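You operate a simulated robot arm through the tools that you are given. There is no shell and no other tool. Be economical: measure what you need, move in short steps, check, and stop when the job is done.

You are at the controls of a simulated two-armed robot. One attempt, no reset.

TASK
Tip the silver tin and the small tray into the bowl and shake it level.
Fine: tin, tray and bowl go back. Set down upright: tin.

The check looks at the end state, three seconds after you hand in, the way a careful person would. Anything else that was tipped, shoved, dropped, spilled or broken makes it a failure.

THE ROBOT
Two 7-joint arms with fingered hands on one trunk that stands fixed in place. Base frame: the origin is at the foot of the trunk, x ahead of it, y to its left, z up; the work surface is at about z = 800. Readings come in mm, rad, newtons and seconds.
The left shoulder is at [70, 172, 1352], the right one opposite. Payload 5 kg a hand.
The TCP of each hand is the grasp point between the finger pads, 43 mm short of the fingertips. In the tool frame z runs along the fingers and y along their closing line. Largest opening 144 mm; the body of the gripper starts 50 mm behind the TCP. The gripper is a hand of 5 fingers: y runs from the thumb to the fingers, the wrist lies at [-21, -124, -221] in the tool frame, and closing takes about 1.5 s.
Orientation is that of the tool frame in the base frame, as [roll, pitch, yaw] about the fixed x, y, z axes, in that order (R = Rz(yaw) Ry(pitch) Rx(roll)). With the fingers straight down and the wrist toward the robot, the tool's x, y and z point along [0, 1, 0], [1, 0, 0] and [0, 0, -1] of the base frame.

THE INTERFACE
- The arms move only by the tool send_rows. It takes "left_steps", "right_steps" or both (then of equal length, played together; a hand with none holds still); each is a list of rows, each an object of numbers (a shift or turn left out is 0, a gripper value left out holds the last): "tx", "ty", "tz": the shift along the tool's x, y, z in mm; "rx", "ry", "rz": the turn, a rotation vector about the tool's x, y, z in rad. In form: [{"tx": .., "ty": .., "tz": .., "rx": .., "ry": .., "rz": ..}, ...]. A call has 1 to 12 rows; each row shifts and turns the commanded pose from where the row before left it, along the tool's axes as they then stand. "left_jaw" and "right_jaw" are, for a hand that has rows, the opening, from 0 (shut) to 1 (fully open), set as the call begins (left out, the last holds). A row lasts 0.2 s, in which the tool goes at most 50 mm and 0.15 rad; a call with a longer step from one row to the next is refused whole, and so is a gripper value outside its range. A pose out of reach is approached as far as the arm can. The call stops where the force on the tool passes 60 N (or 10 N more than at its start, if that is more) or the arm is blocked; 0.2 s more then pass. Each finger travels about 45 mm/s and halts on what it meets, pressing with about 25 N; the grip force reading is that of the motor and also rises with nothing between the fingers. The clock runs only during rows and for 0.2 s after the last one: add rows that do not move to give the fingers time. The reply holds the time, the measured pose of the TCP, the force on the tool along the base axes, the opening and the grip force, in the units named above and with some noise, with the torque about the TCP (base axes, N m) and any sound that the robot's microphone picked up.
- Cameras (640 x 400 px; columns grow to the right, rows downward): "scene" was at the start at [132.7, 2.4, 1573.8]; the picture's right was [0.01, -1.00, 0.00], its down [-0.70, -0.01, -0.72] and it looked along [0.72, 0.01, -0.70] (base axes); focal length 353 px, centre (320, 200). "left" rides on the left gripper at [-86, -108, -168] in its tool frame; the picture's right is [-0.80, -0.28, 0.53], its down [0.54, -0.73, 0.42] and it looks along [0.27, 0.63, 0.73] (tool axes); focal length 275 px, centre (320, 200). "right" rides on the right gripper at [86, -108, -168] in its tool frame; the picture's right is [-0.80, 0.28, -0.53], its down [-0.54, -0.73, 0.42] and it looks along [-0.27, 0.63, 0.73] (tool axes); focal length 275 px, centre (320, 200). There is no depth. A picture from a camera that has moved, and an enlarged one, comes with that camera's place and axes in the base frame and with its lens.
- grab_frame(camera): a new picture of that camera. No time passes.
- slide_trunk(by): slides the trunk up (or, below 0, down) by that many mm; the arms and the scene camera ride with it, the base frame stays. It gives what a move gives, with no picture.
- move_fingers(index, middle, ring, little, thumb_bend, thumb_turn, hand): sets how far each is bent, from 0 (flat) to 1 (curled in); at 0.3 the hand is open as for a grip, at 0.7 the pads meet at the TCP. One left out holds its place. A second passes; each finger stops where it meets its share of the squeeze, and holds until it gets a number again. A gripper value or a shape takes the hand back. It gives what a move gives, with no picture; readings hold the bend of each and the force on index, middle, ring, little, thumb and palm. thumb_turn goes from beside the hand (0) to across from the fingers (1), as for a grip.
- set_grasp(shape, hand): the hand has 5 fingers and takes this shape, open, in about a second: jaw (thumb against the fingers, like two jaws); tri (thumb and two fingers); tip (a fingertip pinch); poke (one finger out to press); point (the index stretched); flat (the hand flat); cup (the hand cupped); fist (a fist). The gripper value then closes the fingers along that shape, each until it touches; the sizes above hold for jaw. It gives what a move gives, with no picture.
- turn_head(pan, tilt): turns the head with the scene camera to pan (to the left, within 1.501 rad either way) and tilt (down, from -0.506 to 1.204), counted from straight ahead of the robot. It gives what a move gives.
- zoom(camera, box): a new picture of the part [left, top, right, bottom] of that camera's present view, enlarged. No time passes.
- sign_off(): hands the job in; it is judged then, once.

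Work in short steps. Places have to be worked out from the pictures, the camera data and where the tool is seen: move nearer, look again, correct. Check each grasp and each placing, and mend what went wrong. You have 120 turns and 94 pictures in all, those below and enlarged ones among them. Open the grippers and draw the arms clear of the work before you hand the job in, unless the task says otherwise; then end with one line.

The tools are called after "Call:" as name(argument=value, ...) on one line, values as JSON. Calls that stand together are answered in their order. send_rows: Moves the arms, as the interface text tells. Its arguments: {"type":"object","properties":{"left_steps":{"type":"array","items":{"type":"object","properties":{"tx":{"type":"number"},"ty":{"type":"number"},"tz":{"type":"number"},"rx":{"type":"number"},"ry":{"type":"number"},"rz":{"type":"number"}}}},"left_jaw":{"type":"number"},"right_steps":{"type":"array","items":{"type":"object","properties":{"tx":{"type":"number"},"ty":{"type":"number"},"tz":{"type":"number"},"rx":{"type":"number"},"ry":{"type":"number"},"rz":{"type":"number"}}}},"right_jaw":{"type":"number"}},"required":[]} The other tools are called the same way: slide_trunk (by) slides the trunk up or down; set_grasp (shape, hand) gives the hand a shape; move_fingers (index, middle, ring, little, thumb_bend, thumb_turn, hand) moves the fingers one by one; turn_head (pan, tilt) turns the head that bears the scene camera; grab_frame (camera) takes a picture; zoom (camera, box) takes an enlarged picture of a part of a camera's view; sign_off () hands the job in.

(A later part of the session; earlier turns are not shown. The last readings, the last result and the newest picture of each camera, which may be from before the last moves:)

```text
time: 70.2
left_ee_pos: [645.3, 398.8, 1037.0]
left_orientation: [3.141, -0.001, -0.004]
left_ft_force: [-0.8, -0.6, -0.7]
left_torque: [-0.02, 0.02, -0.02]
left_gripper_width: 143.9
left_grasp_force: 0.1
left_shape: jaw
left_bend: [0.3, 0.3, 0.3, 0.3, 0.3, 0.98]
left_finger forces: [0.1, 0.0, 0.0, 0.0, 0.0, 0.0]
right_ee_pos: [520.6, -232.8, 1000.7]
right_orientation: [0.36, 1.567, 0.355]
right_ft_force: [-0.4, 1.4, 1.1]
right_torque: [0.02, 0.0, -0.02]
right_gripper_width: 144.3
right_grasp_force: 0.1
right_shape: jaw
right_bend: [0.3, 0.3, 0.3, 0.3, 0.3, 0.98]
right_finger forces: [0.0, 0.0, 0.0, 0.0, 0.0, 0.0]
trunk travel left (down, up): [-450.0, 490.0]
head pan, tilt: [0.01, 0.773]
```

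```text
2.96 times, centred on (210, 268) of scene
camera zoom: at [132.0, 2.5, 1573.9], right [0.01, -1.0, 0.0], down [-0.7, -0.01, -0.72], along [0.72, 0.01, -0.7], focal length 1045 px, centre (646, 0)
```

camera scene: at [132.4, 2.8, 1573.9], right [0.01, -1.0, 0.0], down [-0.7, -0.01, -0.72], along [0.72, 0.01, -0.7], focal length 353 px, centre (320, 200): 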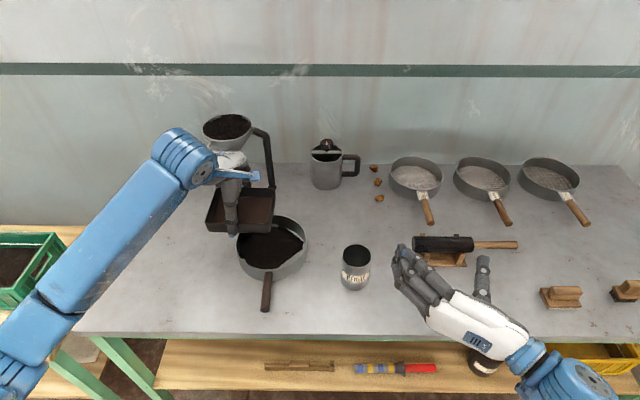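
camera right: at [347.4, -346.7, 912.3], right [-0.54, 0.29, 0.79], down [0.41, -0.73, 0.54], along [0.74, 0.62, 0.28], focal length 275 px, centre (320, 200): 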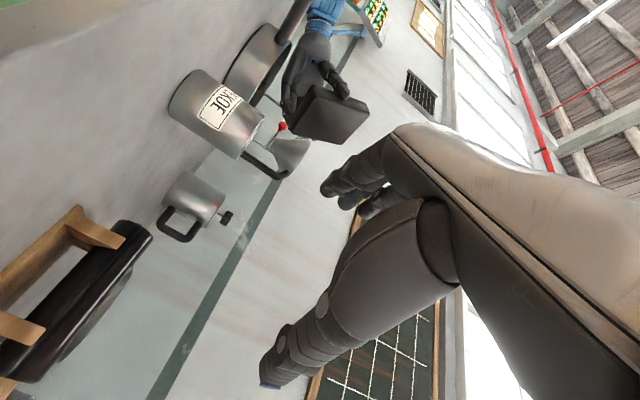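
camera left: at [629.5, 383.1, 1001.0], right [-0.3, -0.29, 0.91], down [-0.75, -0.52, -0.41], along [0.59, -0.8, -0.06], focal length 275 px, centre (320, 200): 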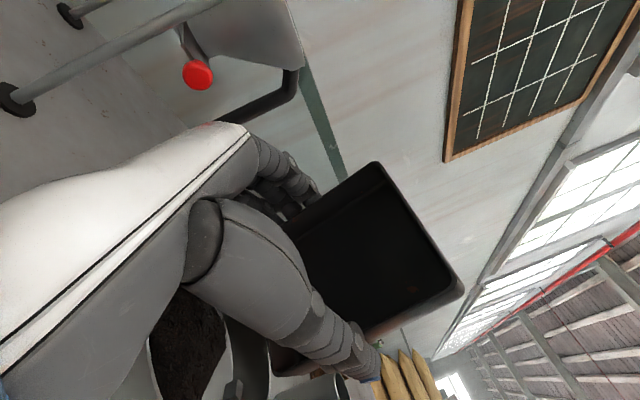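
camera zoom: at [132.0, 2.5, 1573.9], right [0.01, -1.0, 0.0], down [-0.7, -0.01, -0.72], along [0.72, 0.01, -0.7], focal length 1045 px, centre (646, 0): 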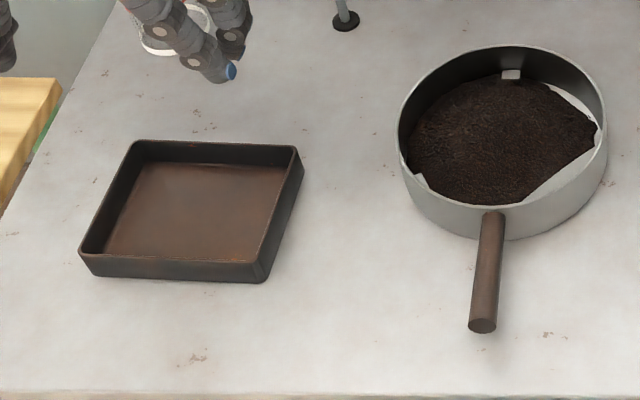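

The tray and bowl are in place. I'll move the left hand over the handle at about (580, 135).

Call:
send_rows(left_steps=[{"tx": -9, "ty": 35}, {"tx": -9, "ty": 38}, {"tx": -9, "ty": 38}, {"tx": -9, "ty": 38}, {"tx": -9, "ty": 38}, {"tx": -10, "ty": 38}, {"tx": -10, "ty": 38}, {"tz": 30}, {"tz": 30}, {"tz": 30}, {"tz": 30}, {}])

Call:
zoom(camera="scene", box=[160, 200, 360, 325])

Call:
grab_frame(camera="left")

Call:
grab_frame(camera="right")

```text
time: 72.8
left_ee_pos: [578.6, 136.8, 917.3]
left_orientation: [-3.141, -0.002, -0.001]
left_ft_force: [0.1, 0.4, -0.5]
left_torque: [0.01, -0.02, -0.01]
left_gripper_width: 143.8
left_grasp_force: 0.1
left_shape: jaw
left_bend: [0.3, 0.3, 0.3, 0.3, 0.3, 0.98]
left_finger forces: [0.0, 0.0, 0.0, 0.0, 0.0, 0.0]
right_ee_pos: [521.4, -232.1, 999.7]
right_orientation: [-0.028, 1.567, -0.034]
right_ft_force: [0.2, 0.4, 0.9]
right_torque: [0.0, -0.04, 0.0]
right_gripper_width: 143.9
right_grasp_force: 0.1
right_shape: jaw
right_bend: [0.3, 0.3, 0.3, 0.3, 0.3, 0.98]
right_finger forces: [0.0, 0.1, 0.1, 0.0, 0.0, 0.0]
trunk travel left (down, up): [-450.0, 490.0]
head pan, tilt: [0.01, 0.773]
```

```text
3.20 times, centred on (260, 262) of scene
camera zoom: at [132.3, 1.7, 1573.9], right [0.01, -1.0, 0.0], down [-0.7, -0.01, -0.72], along [0.72, 0.01, -0.7], focal length 1129 px, centre (512, 0)
```

zoom: 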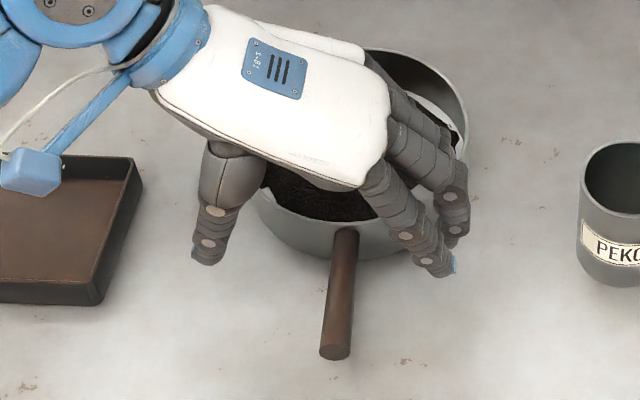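

```text
38 pictures are left
camera left: at [492.7, 246.1, 1084.7], right [-0.8, 0.29, -0.53], down [0.54, 0.72, -0.42], along [0.27, -0.63, -0.73], focal length 275 px, centre (320, 200)
```

left: 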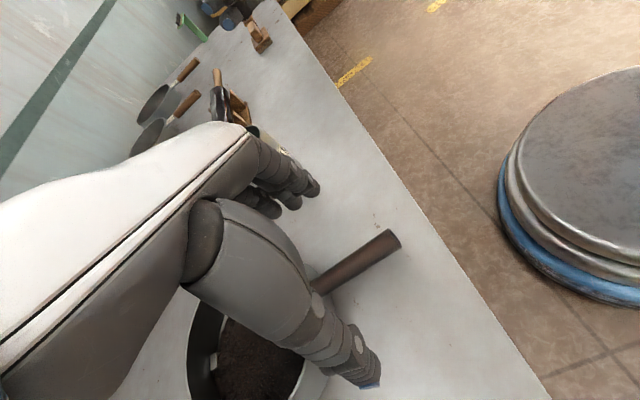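

```text
37 pictures are left
camera right: at [352.9, -341.4, 914.0], right [-0.54, 0.29, 0.79], down [0.42, -0.73, 0.54], along [0.73, 0.62, 0.27], focal length 275 px, centre (320, 200)
```

right: 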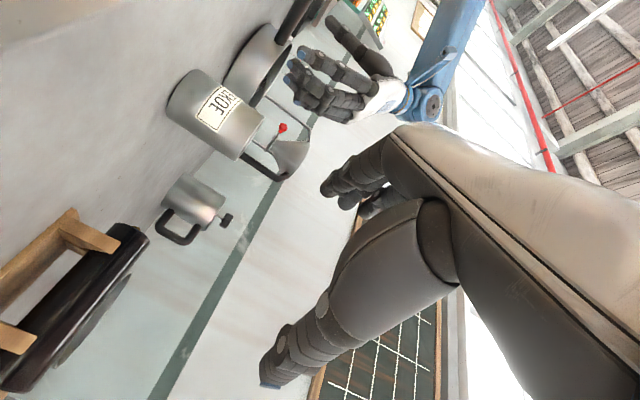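

Intersecting the two camera rays puts the handle end at about (526, 131, 847), with the handle rising gently from the bowl wall. I'll shift the hand back 16 mm so the rear fingers clear the bowl, then descend to z about 849.

Call:
send_rows(left_steps=[{"tx": -16, "ty": 3, "rz": -0.05}, {"tz": 20}, {"tz": 20}, {"tz": 15}, {"tz": 12}, {}])

Call:
grab_frame(camera="left")

Call:
zoom(camera="scene", box=[160, 200, 360, 325])

```text
time: 74.2
left_ee_pos: [564.4, 132.3, 849.7]
left_orientation: [3.141, 0.0, 0.047]
left_ft_force: [-0.6, -0.1, 0.1]
left_torque: [0.01, -0.02, -0.02]
left_gripper_width: 143.7
left_grasp_force: 0.1
left_shape: jaw
left_bend: [0.3, 0.3, 0.3, 0.3, 0.3, 0.98]
left_finger forces: [0.0, 0.0, 0.0, 0.0, 0.1, 0.1]
right_ee_pos: [521.5, -233.2, 1000.4]
right_orientation: [0.084, 1.566, 0.081]
right_ft_force: [0.7, 0.4, -0.5]
right_torque: [0.01, -0.02, 0.0]
right_gripper_width: 144.0
right_grasp_force: 0.0
right_shape: jaw
right_bend: [0.3, 0.3, 0.3, 0.3, 0.3, 0.98]
right_finger forces: [0.0, 0.0, 0.0, 0.0, 0.0, 0.0]
trunk travel left (down, up): [-450.0, 490.0]
head pan, tilt: [0.01, 0.773]
```

```text
36 pictures are left
camera left: at [473.3, 237.1, 1015.9], right [-0.81, 0.25, -0.53], down [0.51, 0.75, -0.42], along [0.3, -0.61, -0.73], focal length 275 px, centre (320, 200)
```

left: 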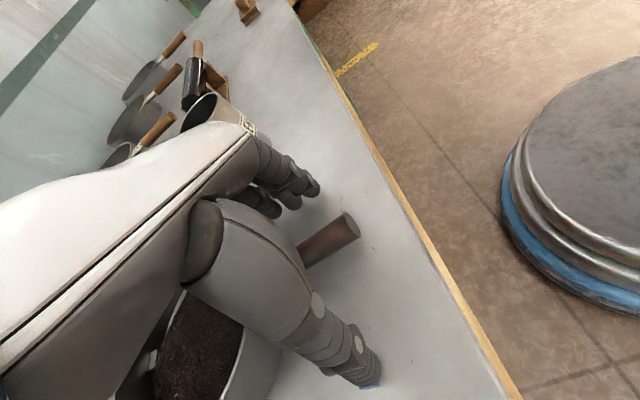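

```text
3.20 times, centred on (260, 262) of scene
camera zoom: at [132.2, 2.2, 1573.9], right [0.01, -1.0, 0.0], down [-0.7, -0.01, -0.72], along [0.72, 0.01, -0.7], focal length 1129 px, centre (512, 0)
```

zoom: 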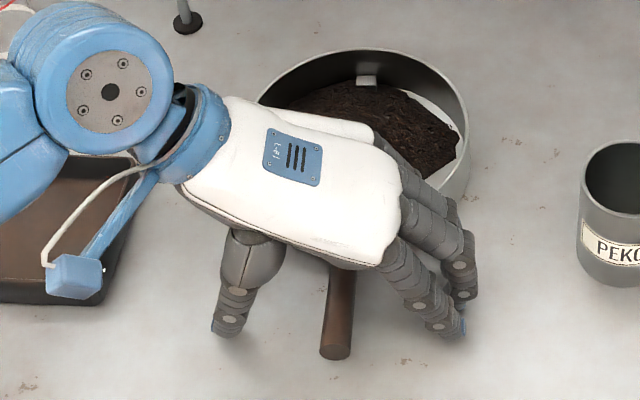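

The hand straddles the handle with clearance, so I close on it.

Call:
send_rows(left_steps=[{}, {}, {}, {}, {}, {}, {}, {}, {}, {}], left_jaw=0)

Call:
zoom(camera="scene", box=[160, 200, 360, 325])

Call:
grab_frame(camera="left")

```text
time: 76.4
left_ee_pos: [563.8, 132.5, 849.1]
left_orientation: [-3.141, 0.001, 0.05]
left_ft_force: [0.1, -0.5, -0.3]
left_torque: [-0.07, 0.0, -0.16]
left_gripper_width: 0.0
left_grasp_force: 25.1
left_shape: jaw
left_bend: [0.7, 0.7, 0.7, 0.44, 0.72, 1.0]
left_finger forces: [6.6, 0.1, 2.3, 1.5, 21.1, 0.0]
right_ee_pos: [520.7, -233.9, 1001.3]
right_orientation: [0.133, 1.568, 0.128]
right_ft_force: [-0.1, -0.5, -0.4]
right_torque: [-0.02, 0.01, 0.02]
right_gripper_width: 143.8
right_grasp_force: 0.0
right_shape: jaw
right_bend: [0.3, 0.3, 0.3, 0.3, 0.3, 0.98]
right_finger forces: [0.0, 0.1, 0.0, 0.0, 0.0, 0.0]
trunk travel left (down, up): [-450.0, 490.0]
head pan, tilt: [0.01, 0.773]
```

```text
3.20 times, centred on (260, 262) of scene
camera zoom: at [132.7, 2.1, 1573.8], right [0.01, -1.0, 0.0], down [-0.7, -0.01, -0.72], along [0.72, 0.01, -0.7], focal length 1129 px, centre (512, 0)
```

zoom: 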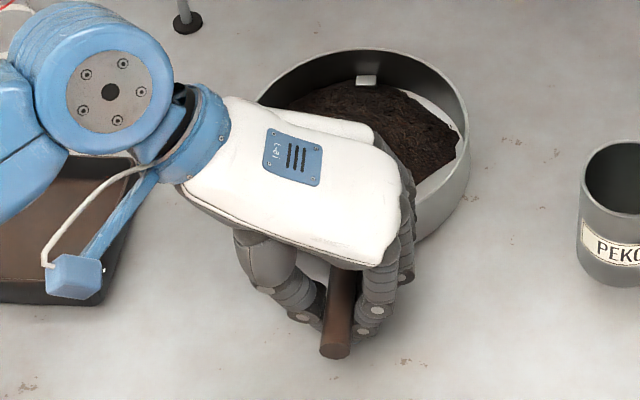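

```text
33 pictures are left
camera left: at [473.5, 237.1, 1015.8], right [-0.81, 0.25, -0.53], down [0.51, 0.75, -0.42], along [0.3, -0.61, -0.73], focal length 275 px, centre (320, 200)
```

left: 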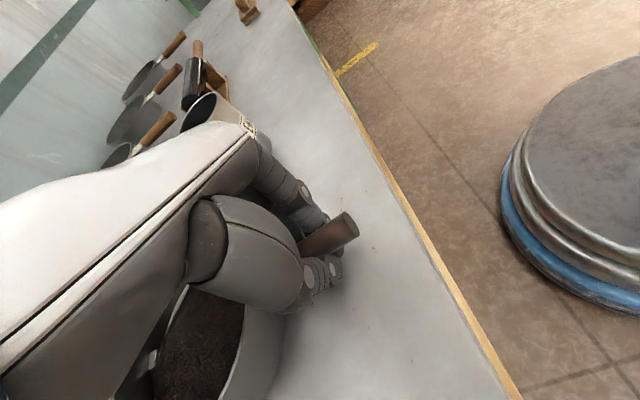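

The fingers have wrapped around the handle. I'll test the hold with a small 8 mm sideways move and see whether the bowl follows.

Call:
send_rows(left_steps=[{"ty": 4}, {"ty": 4}, {}])

Call:
zoom(camera="scene", box=[160, 200, 360, 325])

```text
time: 77.2
left_ee_pos: [563.7, 124.8, 848.4]
left_orientation: [-3.14, 0.002, 0.05]
left_ft_force: [-0.3, 0.6, 0.1]
left_torque: [-0.04, 0.07, -0.04]
left_gripper_width: 0.0
left_grasp_force: 25.6
left_shape: jaw
left_bend: [0.7, 0.7, 0.7, 0.47, 0.72, 1.0]
left_finger forces: [7.4, 0.0, 2.1, 1.1, 20.8, 0.1]
right_ee_pos: [519.8, -232.4, 1001.1]
right_orientation: [0.053, 1.568, 0.046]
right_ft_force: [-0.9, -0.4, 0.5]
right_torque: [-0.03, -0.04, 0.0]
right_gripper_width: 144.1
right_grasp_force: 0.0
right_shape: jaw
right_bend: [0.3, 0.3, 0.3, 0.3, 0.3, 0.98]
right_finger forces: [0.0, 0.1, 0.1, 0.0, 0.1, 0.0]
trunk travel left (down, up): [-450.0, 490.0]
head pan, tilt: [0.01, 0.773]
```

```text
3.20 times, centred on (260, 262) of scene
camera zoom: at [132.7, 2.3, 1573.8], right [0.01, -1.0, 0.0], down [-0.7, -0.01, -0.72], along [0.72, 0.01, -0.7], focal length 1129 px, centre (512, 0)
```

zoom: 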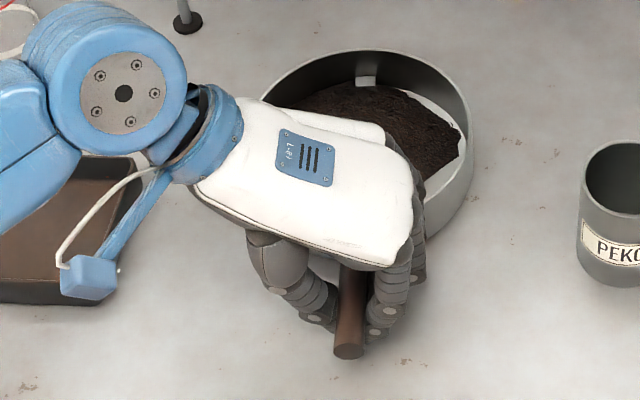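

The bowl follows the handle. I return to centre, then test a push and pull along the handle.

Call:
send_rows(left_steps=[{"ty": -8}, {"tx": -12}, {}])

Call:
zoom(camera="scene", box=[160, 200, 360, 325])

```text
time: 78.0
left_ee_pos: [551.7, 130.2, 849.7]
left_orientation: [-3.141, 0.003, 0.048]
left_ft_force: [-0.6, 0.1, -0.2]
left_torque: [-0.03, 0.04, -0.06]
left_gripper_width: 0.0
left_grasp_force: 24.9
left_shape: jaw
left_bend: [0.7, 0.7, 0.7, 0.47, 0.72, 1.0]
left_finger forces: [7.6, 0.0, 2.1, 1.4, 20.9, 0.1]
right_ee_pos: [521.9, -232.8, 999.7]
right_orientation: [0.019, 1.566, 0.015]
right_ft_force: [0.0, -0.1, -0.6]
right_torque: [0.01, 0.01, 0.0]
right_gripper_width: 144.1
right_grasp_force: 0.1
right_shape: jaw
right_bend: [0.3, 0.3, 0.3, 0.3, 0.3, 0.98]
right_finger forces: [0.0, 0.0, 0.0, 0.1, 0.0, 0.0]
trunk travel left (down, up): [-450.0, 490.0]
head pan, tilt: [0.01, 0.773]
```

```text
3.20 times, centred on (260, 262) of scene
camera zoom: at [132.9, 2.0, 1573.8], right [0.01, -1.0, 0.0], down [-0.7, -0.01, -0.72], along [0.72, 0.01, -0.7], focal length 1129 px, centre (512, 0)
```

zoom: 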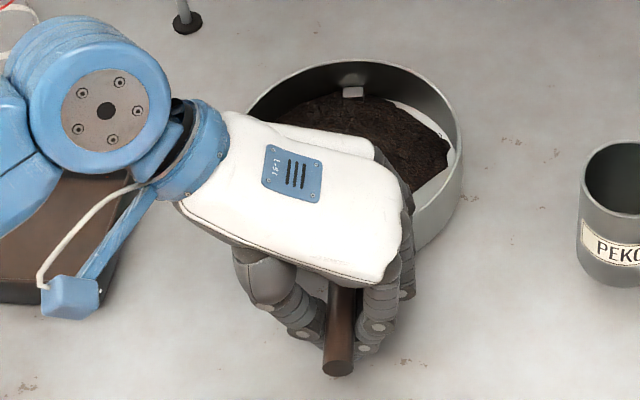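

The bowl follows fully along the handle. Now I'll shake it back and forth on the table, moderately at first.

Call:
send_rows(left_steps=[{"tx": 27}, {"tx": -30}, {"tx": 30}, {"tx": -30}, {"tx": 30}, {"tx": -30}, {"tx": 30}, {"tx": -30}, {"tx": 30}, {"tx": -30}, {"tx": 15}, {}])

Call:
zoom(camera="scene", box=[160, 200, 360, 325])

```text
time: 80.6
left_ee_pos: [563.9, 130.2, 849.8]
left_orientation: [3.141, 0.0, 0.048]
left_ft_force: [0.9, 0.8, -2.1]
left_torque: [0.0, 0.03, -0.05]
left_gripper_width: 0.0
left_grasp_force: 24.8
left_shape: jaw
left_bend: [0.7, 0.7, 0.7, 0.55, 0.72, 1.0]
left_finger forces: [8.4, 0.1, 2.8, 0.0, 21.0, 0.0]
right_ee_pos: [522.6, -233.7, 1000.3]
right_orientation: [-0.101, 1.566, -0.107]
right_ft_force: [-0.2, -0.3, 0.0]
right_torque: [0.01, 0.01, 0.0]
right_gripper_width: 144.0
right_grasp_force: 0.0
right_shape: jaw
right_bend: [0.3, 0.3, 0.3, 0.3, 0.3, 0.98]
right_finger forces: [0.0, 0.0, 0.0, 0.0, 0.0, 0.1]
trunk travel left (down, up): [-450.0, 490.0]
head pan, tilt: [0.01, 0.773]
```

```text
3.20 times, centred on (260, 262) of scene
camera zoom: at [133.0, 2.2, 1573.8], right [0.01, -1.0, 0.0], down [-0.7, -0.01, -0.72], along [0.72, 0.01, -0.7], focal length 1129 px, centre (512, 0)
```

zoom: 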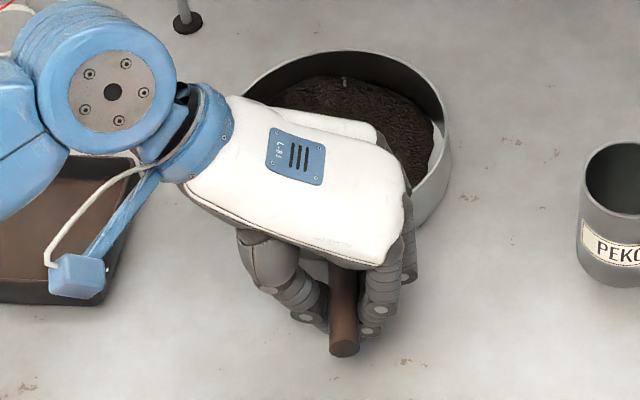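

The soil is spreading and nothing has spilled. I'll add circular and sideways shaking, with a slight yaw correction because the bowl has swung left.

Call:
send_rows(left_steps=[{"ty": 15, "rz": 0.05}, {"tx": 20, "ty": -15}, {"tx": -20, "ty": -15}, {"tx": -20, "ty": 15}, {"tx": 20, "ty": 15}, {"tx": 20, "ty": -15}, {"tx": -20, "ty": -15}, {"tx": -20, "ty": 15}, {"tx": 20, "ty": 15}, {"ty": -30}, {"ty": 30}, {"ty": -15, "rz": 0.03}])

Call:
send_rows(left_steps=[{"tx": 20}, {"tx": -40}, {"tx": 40}, {"tx": -40}, {"tx": 40}, {"tx": -40}, {"tx": 40}, {"tx": -40}, {"tx": 40}, {"tx": -20}, {}])

Call:
zoom(camera="scene", box=[160, 200, 360, 325])

Call:
grab_frame(camera="left")

```text
time: 83.2
left_ee_pos: [564.3, 132.4, 851.0]
left_orientation: [3.142, -0.001, -0.033]
left_ft_force: [-0.3, -0.9, -1.8]
left_torque: [-0.01, 0.04, -0.17]
left_gripper_width: 0.1
left_grasp_force: 25.0
left_shape: jaw
left_bend: [0.7, 0.7, 0.7, 0.63, 0.73, 1.0]
left_finger forces: [7.7, 0.0, 3.0, 3.1, 20.9, 0.0]
right_ee_pos: [521.4, -232.7, 1000.4]
right_orientation: [-0.232, 1.567, -0.238]
right_ft_force: [-0.3, 0.8, 0.4]
right_torque: [-0.03, -0.01, -0.01]
right_gripper_width: 143.9
right_grasp_force: 0.1
right_shape: jaw
right_bend: [0.3, 0.3, 0.3, 0.3, 0.3, 0.98]
right_finger forces: [0.1, 0.1, 0.0, 0.1, 0.1, 0.0]
trunk travel left (down, up): [-450.0, 490.0]
head pan, tilt: [0.01, 0.773]
```

```text
time: 85.6
left_ee_pos: [565.0, 132.4, 849.2]
left_orientation: [-3.141, 0.002, -0.03]
left_ft_force: [-0.2, -0.4, -1.8]
left_torque: [0.01, 0.03, -0.02]
left_gripper_width: 0.3
left_grasp_force: 25.0
left_shape: jaw
left_bend: [0.7, 0.7, 0.7, 0.66, 0.73, 1.0]
left_finger forces: [8.5, 0.1, 2.0, 2.6, 20.7, 0.0]
right_ee_pos: [520.5, -232.7, 1001.0]
right_orientation: [-0.056, 1.566, -0.062]
right_ft_force: [0.7, -0.5, -0.1]
right_torque: [-0.01, 0.01, 0.02]
right_gripper_width: 144.1
right_grasp_force: 0.0
right_shape: jaw
right_bend: [0.3, 0.3, 0.3, 0.3, 0.3, 0.98]
right_finger forces: [0.0, 0.1, 0.0, 0.0, 0.0, 0.1]
trunk travel left (down, up): [-450.0, 490.0]
head pan, tilt: [0.01, 0.773]
```

```text
3.20 times, centred on (260, 262) of scene
camera zoom: at [132.1, 2.1, 1573.9], right [0.01, -1.0, 0.0], down [-0.7, -0.01, -0.72], along [0.72, 0.01, -0.7], focal length 1129 px, centre (512, 0)
```

zoom: 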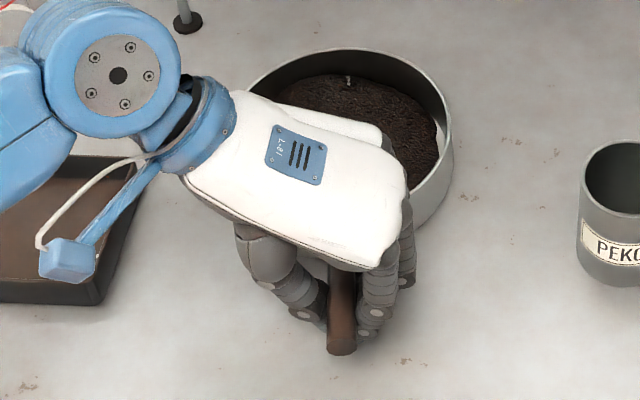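

```text
28 pictures are left
camera left: at [482.5, 243.4, 1016.0], right [-0.79, 0.31, -0.53], down [0.57, 0.71, -0.42], along [0.25, -0.63, -0.73], focal length 275 px, centre (320, 200)
```

left: 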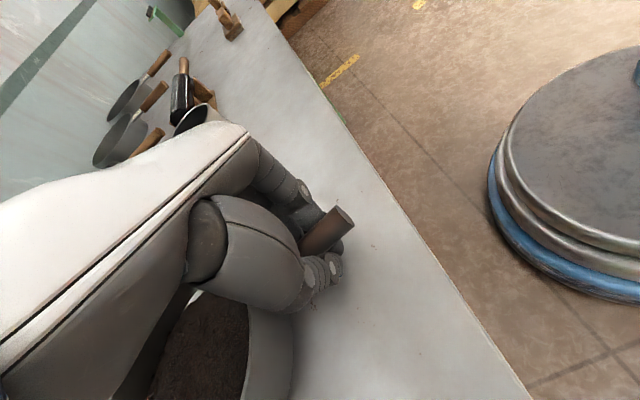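

I'll look closely at how level the soil is.

Call:
zoom(camera="scene", box=[230, 205, 310, 265])

```text
6.67 times, centred on (270, 235) of scene
camera zoom: at [132.1, 2.1, 1573.9], right [0.01, -1.0, 0.0], down [-0.7, -0.01, -0.72], along [0.72, 0.01, -0.7], focal length 2351 px, centre (653, -33)
```

zoom: 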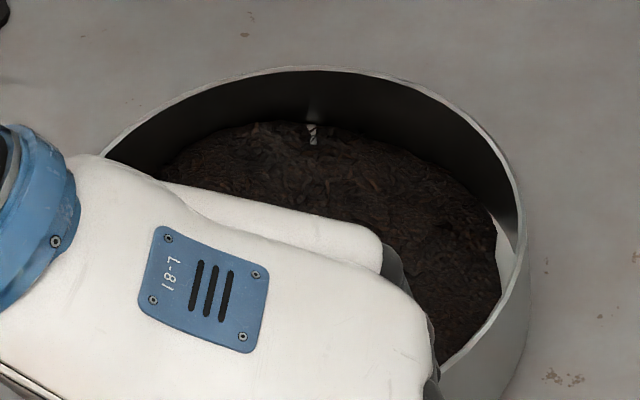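

A bare patch remains on the right side. I'll shake sideways by swinging the handle in yaw, mixed with more fore-aft strokes.

Call:
send_rows(left_steps=[{"rz": 0.12}, {"rz": -0.14}, {"rz": 0.14}, {"rz": -0.14}, {"rz": 0.14}, {"rz": -0.14}, {"rz": 0.14}, {"rz": -0.14}, {"rz": 0.14}, {"rz": -0.14}, {"rz": 0.07}, {}])

Call:
send_rows(left_steps=[{"tx": 20}, {"tx": -40, "rz": 0.1}, {"tx": 40, "rz": -0.1}, {"tx": -40, "rz": 0.1}, {"tx": 40, "rz": -0.1}, {"tx": -40, "rz": -0.1}, {"tx": 40, "rz": 0.1}, {"tx": -40, "rz": -0.1}, {"tx": 40, "rz": 0.1}, {"tx": -20}, {}])

Call:
zoom(camera="scene", box=[230, 205, 310, 265])

Call:
grab_frame(camera="scene")

```text
time: 88.2
left_ee_pos: [564.3, 131.3, 849.1]
left_orientation: [-3.141, 0.001, -0.082]
left_ft_force: [0.0, 0.3, -1.6]
left_torque: [0.04, -0.02, 0.11]
left_gripper_width: 0.0
left_grasp_force: 25.4
left_shape: jaw
left_bend: [0.7, 0.7, 0.7, 0.69, 0.73, 1.0]
left_finger forces: [9.2, 0.1, 1.1, 0.8, 21.1, 0.1]
right_ee_pos: [520.6, -232.5, 1001.3]
right_orientation: [-0.339, 1.566, -0.344]
right_ft_force: [0.2, -0.1, 0.2]
right_torque: [-0.02, 0.0, -0.02]
right_gripper_width: 143.9
right_grasp_force: 0.0
right_shape: jaw
right_bend: [0.3, 0.3, 0.3, 0.3, 0.3, 0.98]
right_finger forces: [0.0, 0.0, 0.1, 0.0, 0.1, 0.0]
trunk travel left (down, up): [-450.0, 490.0]
head pan, tilt: [0.01, 0.773]
```

```text
time: 90.6
left_ee_pos: [562.1, 132.3, 849.0]
left_orientation: [3.139, 0.001, -0.083]
left_ft_force: [-0.8, -0.6, -2.3]
left_torque: [0.01, -0.05, -0.01]
left_gripper_width: 0.0
left_grasp_force: 24.9
left_shape: jaw
left_bend: [0.7, 0.7, 0.7, 0.7, 0.73, 1.0]
left_finger forces: [7.7, 0.1, 1.2, 2.1, 21.1, 0.0]
right_ee_pos: [519.5, -232.9, 1001.6]
right_orientation: [-0.095, 1.568, -0.099]
right_ft_force: [-0.4, -0.3, 0.3]
right_torque: [0.04, -0.06, -0.02]
right_gripper_width: 144.2
right_grasp_force: 0.2
right_shape: jaw
right_bend: [0.3, 0.3, 0.3, 0.3, 0.3, 0.98]
right_finger forces: [0.0, 0.0, 0.1, 0.0, 0.1, 0.1]
trunk travel left (down, up): [-450.0, 490.0]
head pan, tilt: [0.01, 0.773]
```

```text
6.67 times, centred on (270, 235) of scene
camera zoom: at [131.6, 2.4, 1574.0], right [0.01, -1.0, 0.0], down [-0.7, -0.01, -0.72], along [0.72, 0.01, -0.7], focal length 2351 px, centre (653, -33)
```

zoom: 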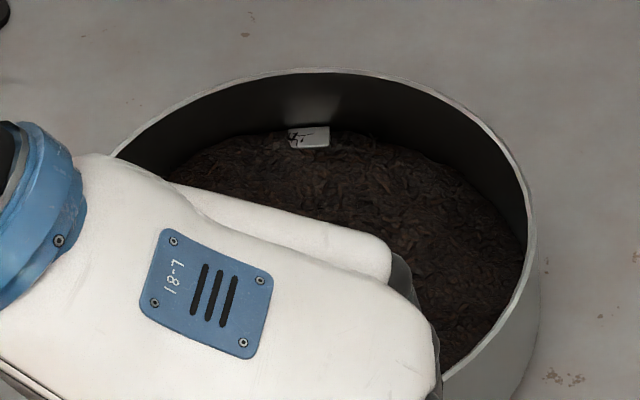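

```text
25 pictures are left
camera scene: at [131.6, 2.4, 1574.0], right [0.01, -1.0, 0.0], down [-0.7, -0.01, -0.72], along [0.72, 0.01, -0.7], focal length 353 px, centre (320, 200)
```

scene: 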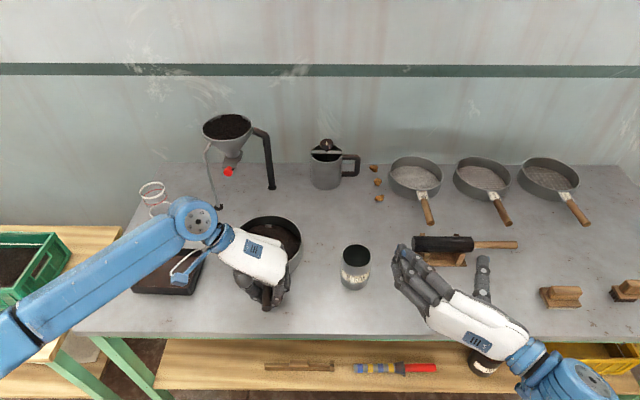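

The surface is now nearly level with no bare patch. I'll do one more round of yaw, fore-aft and side strokes.

Call:
send_rows(left_steps=[{"rz": 0.07}, {"rz": -0.14}, {"rz": 0.14}, {"rz": -0.14}, {"rz": 0.14}, {"rz": -0.14}, {"rz": 0.14}, {"rz": -0.14}, {"rz": 0.14}, {"rz": -0.14}, {"rz": 0.14}, {"rz": -0.02}])

Call:
send_rows(left_steps=[{"tx": 15}, {"tx": -35}, {"tx": 35}, {"tx": -35}, {"tx": 35}, {"tx": -35}, {"tx": 35}, {"tx": -30}, {"tx": 25}, {"tx": -20}, {"tx": 10}, {}])

Call:
zoom(camera="scene", box=[220, 200, 320, 275])

```text
time: 93.2
left_ee_pos: [562.9, 132.1, 850.1]
left_orientation: [3.14, 0.0, -0.133]
left_ft_force: [0.5, -0.3, -1.5]
left_torque: [0.01, -0.03, 0.1]
left_gripper_width: 0.0
left_grasp_force: 24.7
left_shape: jaw
left_bend: [0.7, 0.7, 0.7, 0.7, 0.73, 1.0]
left_finger forces: [6.8, 0.0, 0.6, 0.7, 0.1, 0.1]
right_ee_pos: [520.3, -233.6, 1001.2]
right_orientation: [0.206, 1.567, 0.2]
right_ft_force: [0.6, 0.4, 0.1]
right_torque: [-0.02, -0.02, -0.01]
right_gripper_width: 143.9
right_grasp_force: 0.2
right_shape: jaw
right_bend: [0.3, 0.3, 0.3, 0.3, 0.3, 0.98]
right_finger forces: [0.0, 0.1, 0.0, 0.1, 0.0, 0.0]
trunk travel left (down, up): [-450.0, 490.0]
head pan, tilt: [0.01, 0.773]
```

```text
time: 95.8
left_ee_pos: [564.4, 132.0, 848.9]
left_orientation: [-3.141, 0.002, -0.131]
left_ft_force: [0.9, 0.1, -1.8]
left_torque: [-0.01, -0.07, 0.01]
left_gripper_width: 0.0
left_grasp_force: 24.6
left_shape: jaw
left_bend: [0.7, 0.7, 0.7, 0.7, 0.73, 1.0]
left_finger forces: [6.2, 0.1, 0.5, 1.5, 0.2, 0.0]
right_ee_pos: [521.4, -231.7, 1000.6]
right_orientation: [0.32, 1.568, 0.317]
right_ft_force: [-0.1, -0.7, 0.2]
right_torque: [-0.01, -0.03, -0.02]
right_gripper_width: 143.8
right_grasp_force: 0.1
right_shape: jaw
right_bend: [0.3, 0.3, 0.3, 0.3, 0.3, 0.98]
right_finger forces: [0.0, 0.1, 0.0, 0.0, 0.1, 0.1]
trunk travel left (down, up): [-450.0, 490.0]
head pan, tilt: [0.01, 0.773]
```

```text
5.33 times, centred on (270, 238) of scene
camera zoom: at [133.0, 2.1, 1573.8], right [0.01, -1.0, 0.0], down [-0.7, -0.01, -0.72], along [0.72, 0.01, -0.7], focal length 1881 px, centre (587, 0)
```

zoom: 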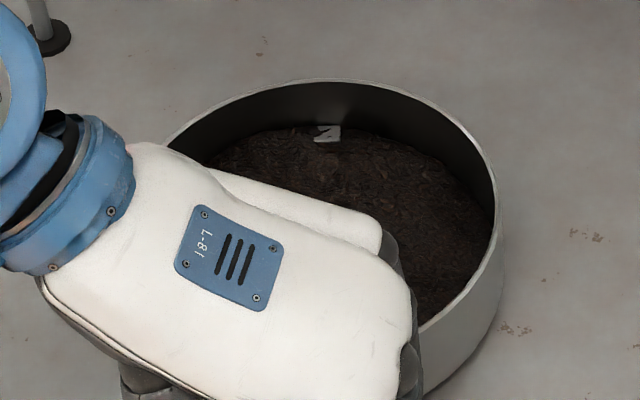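

The soil is level and the bowl is back at its original pixel position. I'll release the handle.

Call:
send_rows(left_steps=[{}, {}, {}, {}, {}, {}, {}, {}, {}], left_jaw=1)

Call:
grab_frame(camera="left")

Call:
zoom(camera="scene", box=[160, 200, 360, 325])

```text
time: 97.8
left_ee_pos: [563.9, 133.3, 848.9]
left_orientation: [-3.141, 0.002, -0.131]
left_ft_force: [0.2, -1.3, 0.5]
left_torque: [0.0, 0.04, 0.01]
left_gripper_width: 143.5
left_grasp_force: 0.1
left_shape: jaw
left_bend: [0.3, 0.3, 0.3, 0.3, 0.3, 0.98]
left_finger forces: [0.0, 0.0, 0.0, 0.1, 0.0, 0.0]
right_ee_pos: [519.9, -233.0, 1000.4]
right_orientation: [-0.188, 1.568, -0.192]
right_ft_force: [-0.4, -0.3, -0.5]
right_torque: [-0.04, 0.03, 0.0]
right_gripper_width: 143.6
right_grasp_force: 0.1
right_shape: jaw
right_bend: [0.3, 0.3, 0.3, 0.3, 0.3, 0.98]
right_finger forces: [0.0, 0.0, 0.1, 0.0, 0.0, 0.0]
trunk travel left (down, up): [-450.0, 490.0]
head pan, tilt: [0.01, 0.773]
```

```text
23 pictures are left
camera left: at [493.1, 252.3, 1016.0], right [-0.75, 0.39, -0.53], down [0.63, 0.65, -0.42], along [0.18, -0.66, -0.73], focal length 275 px, centre (320, 200)
```

left: 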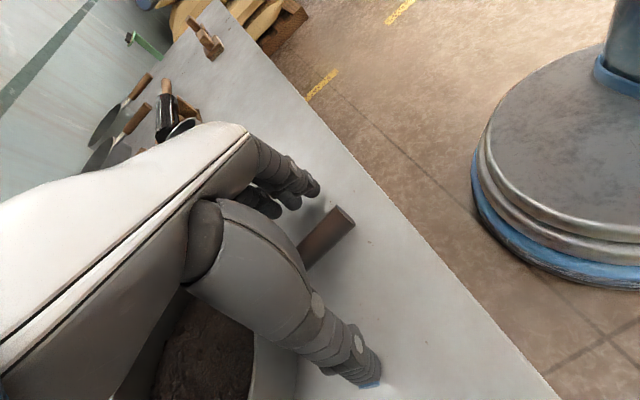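

```text
3.20 times, centred on (260, 262) of scene
camera zoom: at [132.5, 2.1, 1573.9], right [0.01, -1.0, 0.0], down [-0.7, -0.01, -0.72], along [0.72, 0.01, -0.7], focal length 1129 px, centre (512, 0)
```

zoom: 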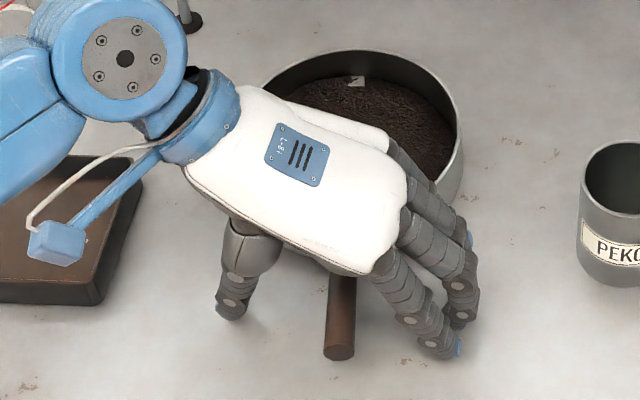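

The handle is free between the open fingers, so I lift the left hand straight up and to the left to inspect.

Call:
send_rows(left_steps=[{"tz": -15}, {"tz": -30}, {"tz": -40}, {"tz": -45}, {"tz": -45}, {"tz": -20, "ty": -40}, {"ty": -45}, {"ty": -45}, {"ty": -45}, {"ty": -45}, {"ty": -45}, {}])

Call:
zoom(camera="scene", box=[220, 200, 320, 275])

Call:
grab_frame(camera="scene")

```text
time: 100.4
left_ee_pos: [598.7, 394.8, 1043.2]
left_orientation: [-3.141, 0.002, -0.134]
left_ft_force: [-0.8, -0.6, -0.5]
left_torque: [0.04, 0.01, -0.01]
left_gripper_width: 143.9
left_grasp_force: 0.0
left_shape: jaw
left_bend: [0.3, 0.3, 0.3, 0.3, 0.3, 0.98]
left_finger forces: [0.1, 0.0, 0.1, 0.0, 0.0, 0.1]
right_ee_pos: [520.9, -233.6, 1000.6]
right_orientation: [0.475, 1.567, 0.468]
right_ft_force: [0.5, -0.5, 0.3]
right_torque: [0.01, 0.0, 0.0]
right_gripper_width: 144.0
right_grasp_force: 0.1
right_shape: jaw
right_bend: [0.3, 0.3, 0.3, 0.3, 0.3, 0.98]
right_finger forces: [0.0, 0.0, 0.1, 0.1, 0.0, 0.0]
trunk travel left (down, up): [-450.0, 490.0]
head pan, tilt: [0.01, 0.773]
```

```text
5.33 times, centred on (270, 238) of scene
camera zoom: at [132.6, 1.5, 1573.9], right [0.01, -1.0, 0.0], down [-0.7, -0.01, -0.72], along [0.72, 0.01, -0.7], focal length 1881 px, centre (587, 0)
```

zoom: 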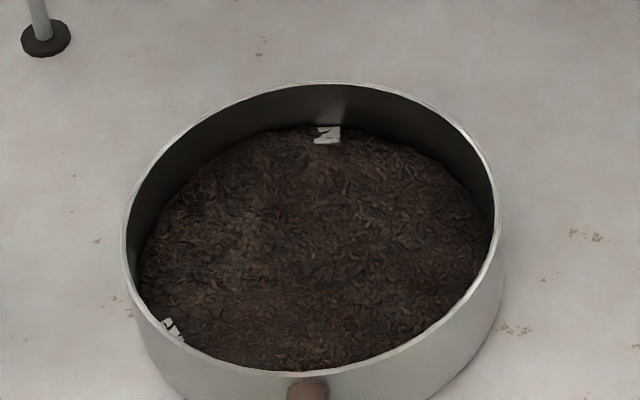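

```text
20 pictures are left
camera scene: at [132.6, 1.5, 1573.9], right [0.01, -1.0, 0.0], down [-0.7, -0.01, -0.72], along [0.72, 0.01, -0.7], focal length 353 px, centre (320, 200)
```

scene: 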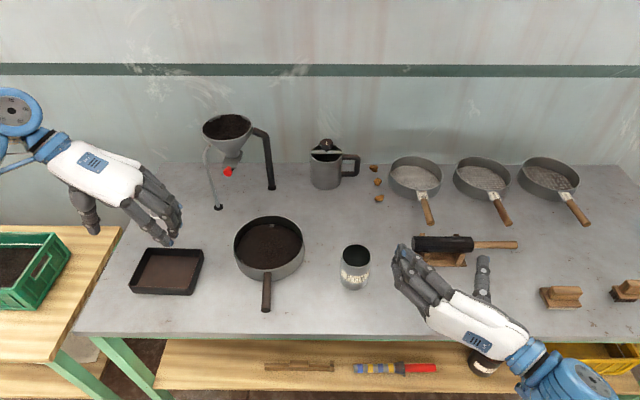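

The bowl content looks level and all else is in place. I'll check from the left hand camera for the third level peg.

Call:
grab_frame(camera="left")

Call:
grab_frame(camera="right")

```text
19 pictures are left
camera left: at [528.4, 513.4, 1210.6], right [-0.75, 0.39, -0.53], down [0.63, 0.65, -0.42], along [0.18, -0.66, -0.73], focal length 275 px, centre (320, 200)
```

left: 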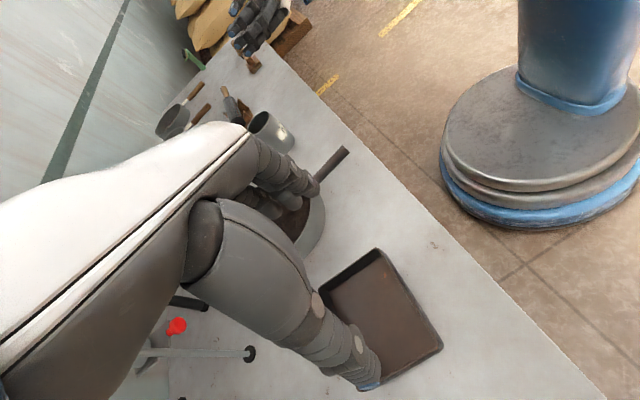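

```text
18 pictures are left
camera right: at [353.0, -341.5, 913.8], right [-0.54, 0.29, 0.79], down [0.42, -0.73, 0.54], along [0.73, 0.62, 0.27], focal length 275 px, centre (320, 200)
```

right: 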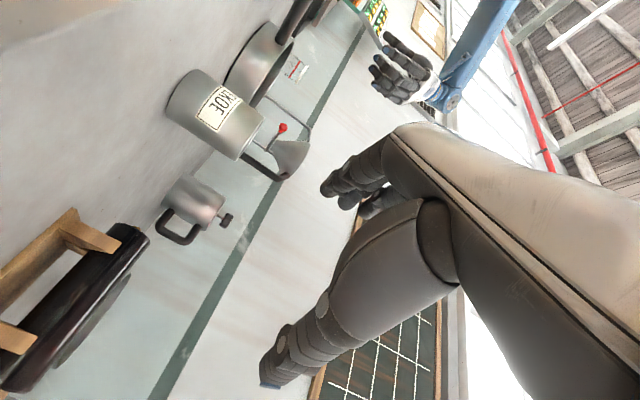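

I'll return the left hand to its starting pose, which gave a clear view into the bowl and is clear of the work.

Call:
send_rows(left_steps=[{"tz": -11, "rz": -0.142}, {"tz": -11, "rz": -0.142}, {"tz": -11, "rz": -0.142}, {"tz": -11, "rz": -0.142}, {"tz": -11, "rz": -0.142}, {"tz": -11, "rz": -0.142}, {"tz": -11, "rz": -0.142}, {"tz": -11, "rz": -0.142}, {"tz": -11, "rz": -0.142}, {"tz": -11, "rz": -0.142}, {"tz": -11, "rz": -0.142}, {"tz": -11, "rz": -0.142}])

Call:
zoom(camera="left", box=[320, 60, 640, 340])

```text
time: 103.0
left_ee_pos: [599.8, 395.9, 1175.9]
left_orientation: [3.141, -0.001, 1.576]
left_ft_force: [0.5, 0.5, 0.6]
left_torque: [0.01, 0.05, 0.03]
left_gripper_width: 143.8
left_grasp_force: 0.1
left_shape: jaw
left_bend: [0.3, 0.3, 0.3, 0.3, 0.3, 0.98]
left_finger forces: [0.1, 0.0, 0.1, 0.0, 0.1, 0.0]
right_ee_pos: [520.9, -234.0, 999.0]
right_orientation: [0.145, 1.566, 0.139]
right_ft_force: [-0.1, 0.0, 0.1]
right_torque: [-0.03, -0.02, 0.01]
right_gripper_width: 144.0
right_grasp_force: 0.1
right_shape: jaw
right_bend: [0.3, 0.3, 0.3, 0.3, 0.3, 0.98]
right_finger forces: [0.0, 0.1, 0.0, 0.0, 0.0, 0.0]
trunk travel left (down, up): [-450.0, 490.0]
head pan, tilt: [0.01, 0.773]
```

```text
1.43 times, centred on (480, 200) of left
camera zoom: at [491.4, 309.0, 1343.0], right [-0.28, -0.8, -0.53], down [-0.73, 0.54, -0.42], along [0.63, 0.27, -0.73], focal length 393 px, centre (91, 200)
```

zoom: 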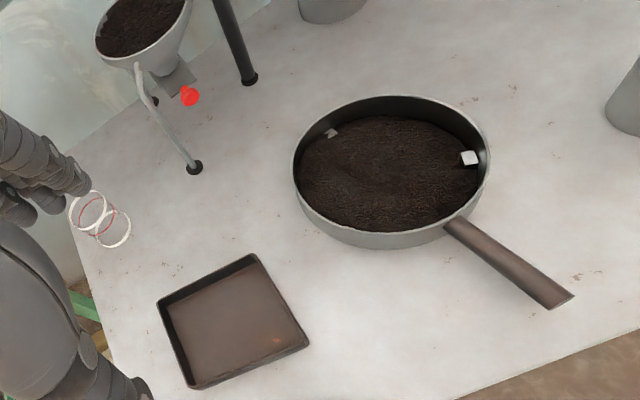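

I'll zoom on the bowl from this side to compare how exposed the pegs are.

Call:
zoom(camera="left", box=[455, 110, 575, 190])

Call:
zoom(camera="scene", box=[230, 205, 310, 275])

```text
5.00 times, centred on (515, 150) of left
camera zoom: at [491.4, 309.0, 1343.0], right [-0.28, -0.8, -0.53], down [-0.73, 0.54, -0.42], along [0.63, 0.27, -0.73], focal length 1376 px, centre (-655, 450)
```

zoom: 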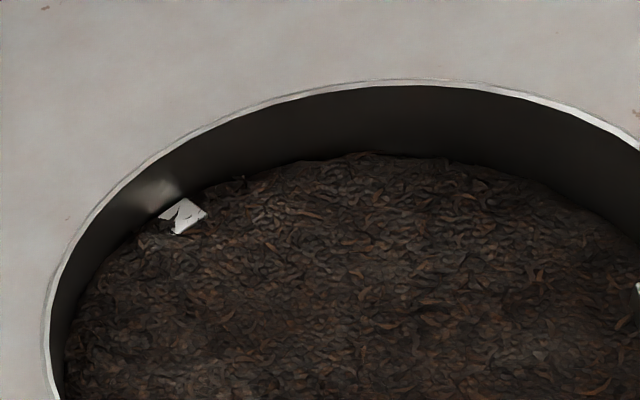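

```text
5.71 times, centred on (270, 240) of scene
camera zoom: at [132.8, 1.7, 1573.8], right [0.01, -1.0, 0.0], down [-0.7, -0.01, -0.72], along [0.72, 0.01, -0.7], focal length 2016 px, centre (606, -29)
```

zoom: 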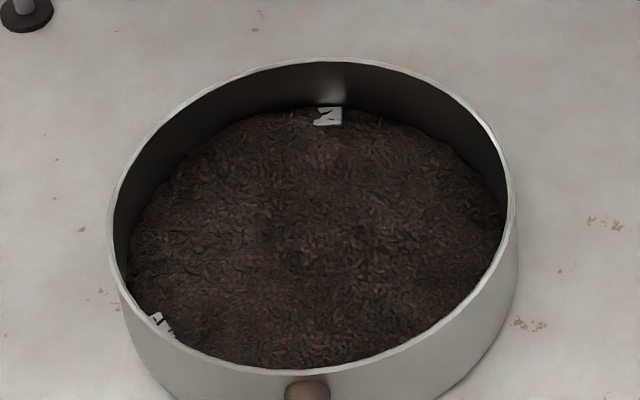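

I'll take one more crop of the right-front peg.

Call:
zoom(camera="left", box=[515, 120, 605, 190])

```text
5.71 times, centred on (560, 155) of left
camera zoom: at [491.4, 309.0, 1343.0], right [-0.28, -0.8, -0.53], down [-0.73, 0.54, -0.42], along [0.63, 0.27, -0.73], focal length 1573 px, centre (-1051, 457)
```

zoom: 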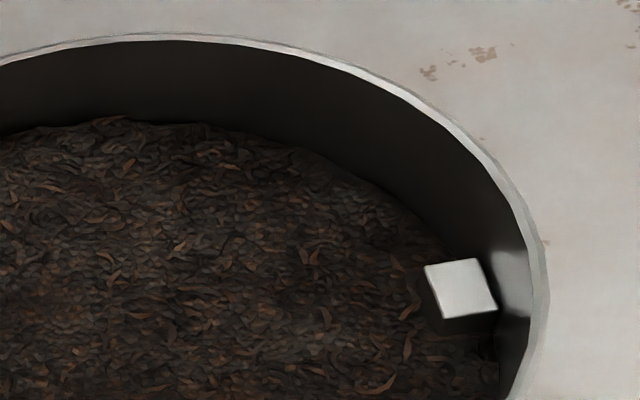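

The right-front peg stands several mm proud while the other two are half covered, so the soil is slightly low there. I'll regrip the handle and shake more.

Call:
send_rows(left_steps=[{"tz": 12, "rz": 0.1315}, {"tz": 12, "rz": 0.1315}, {"tz": 12, "rz": 0.1315}, {"tz": 12, "rz": 0.1315}, {"tz": 12, "rz": 0.1315}, {"tz": 12, "rz": 0.1315}, {"tz": 12, "rz": 0.1315}, {"tz": 12, "rz": 0.1315}, {"tz": 12, "rz": 0.1315}, {"tz": 12, "rz": 0.1315}, {"tz": 12, "rz": 0.1315}, {"tz": 12, "rz": 0.1315}])

Call:
send_rows(left_steps=[{"tx": -5, "ty": 37.5}, {"tx": -5, "ty": 37.5}, {"tx": -5, "ty": 37.5}, {"tx": -5, "ty": 37.5}, {"tx": -5, "ty": 37.5}, {"tx": -5, "ty": 37.5}, {"tx": -6, "ty": 37.5}, {"tz": 35}, {"tz": 35}, {"tz": 30}, {"tz": 20}, {}])

Call:
grab_frame(camera="left")

Call:
zoom(camera="scene", box=[160, 200, 360, 325])

```text
time: 105.6
left_ee_pos: [599.1, 394.3, 1031.6]
left_orientation: [3.14, -0.001, -0.007]
left_ft_force: [0.3, -0.7, 0.0]
left_torque: [0.02, 0.05, 0.01]
left_gripper_width: 144.0
left_grasp_force: 0.1
left_shape: jaw
left_bend: [0.3, 0.3, 0.3, 0.3, 0.3, 0.98]
left_finger forces: [0.1, 0.0, 0.1, 0.1, 0.0, 0.1]
right_ee_pos: [521.5, -231.8, 1000.0]
right_orientation: [0.029, 1.567, 0.022]
right_ft_force: [-0.4, 0.2, 0.0]
right_torque: [-0.09, 0.02, -0.01]
right_gripper_width: 144.0
right_grasp_force: 0.1
right_shape: jaw
right_bend: [0.3, 0.3, 0.3, 0.3, 0.3, 0.98]
right_finger forces: [0.0, 0.1, 0.0, 0.1, 0.1, 0.0]
trunk travel left (down, up): [-450.0, 490.0]
head pan, tilt: [0.01, 0.773]
```

```text
time: 108.2
left_ee_pos: [561.2, 133.1, 912.7]
left_orientation: [-3.14, 0.0, -0.003]
left_ft_force: [-0.3, 0.2, -0.1]
left_torque: [-0.01, 0.02, 0.01]
left_gripper_width: 144.2
left_grasp_force: 0.0
left_shape: jaw
left_bend: [0.3, 0.3, 0.3, 0.3, 0.3, 0.98]
left_finger forces: [0.0, 0.1, 0.0, 0.1, 0.0, 0.0]
right_ee_pos: [519.8, -233.3, 1001.1]
right_orientation: [-0.476, 1.568, -0.481]
right_ft_force: [0.3, -0.4, 0.0]
right_torque: [0.0, -0.02, 0.0]
right_gripper_width: 143.8
right_grasp_force: 0.1
right_shape: jaw
right_bend: [0.3, 0.3, 0.3, 0.3, 0.3, 0.98]
right_finger forces: [0.0, 0.0, 0.0, 0.0, 0.0, 0.0]
trunk travel left (down, up): [-450.0, 490.0]
head pan, tilt: [0.01, 0.773]
```

```text
13 pictures are left
camera left: at [475.8, 242.9, 1078.9], right [-0.8, 0.29, -0.53], down [0.55, 0.72, -0.42], along [0.26, -0.63, -0.73], focal length 275 px, centre (320, 200)
```

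left: 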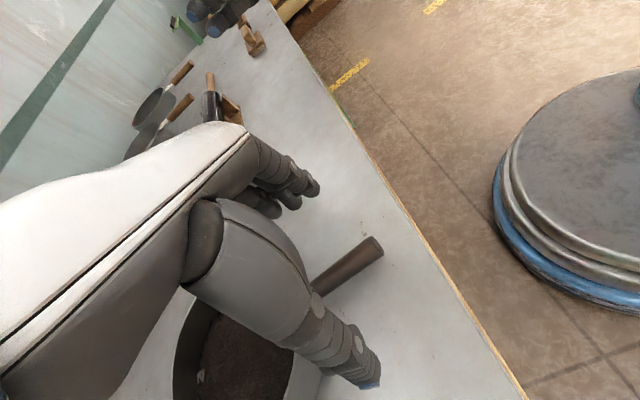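

```text
3.20 times, centred on (260, 262) of scene
camera zoom: at [132.4, 1.7, 1573.9], right [0.01, -1.0, 0.0], down [-0.7, -0.01, -0.72], along [0.72, 0.01, -0.7], focal length 1129 px, centre (512, 0)
```

zoom: 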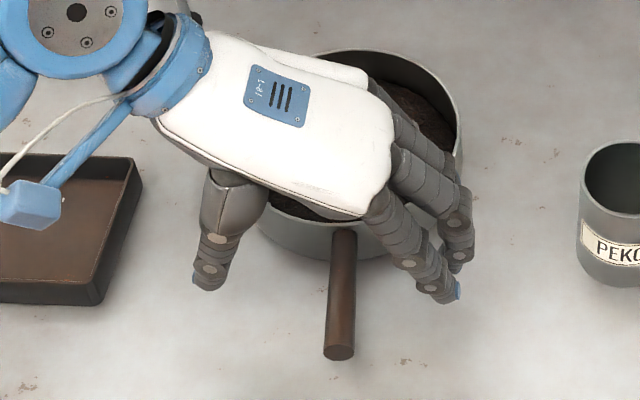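

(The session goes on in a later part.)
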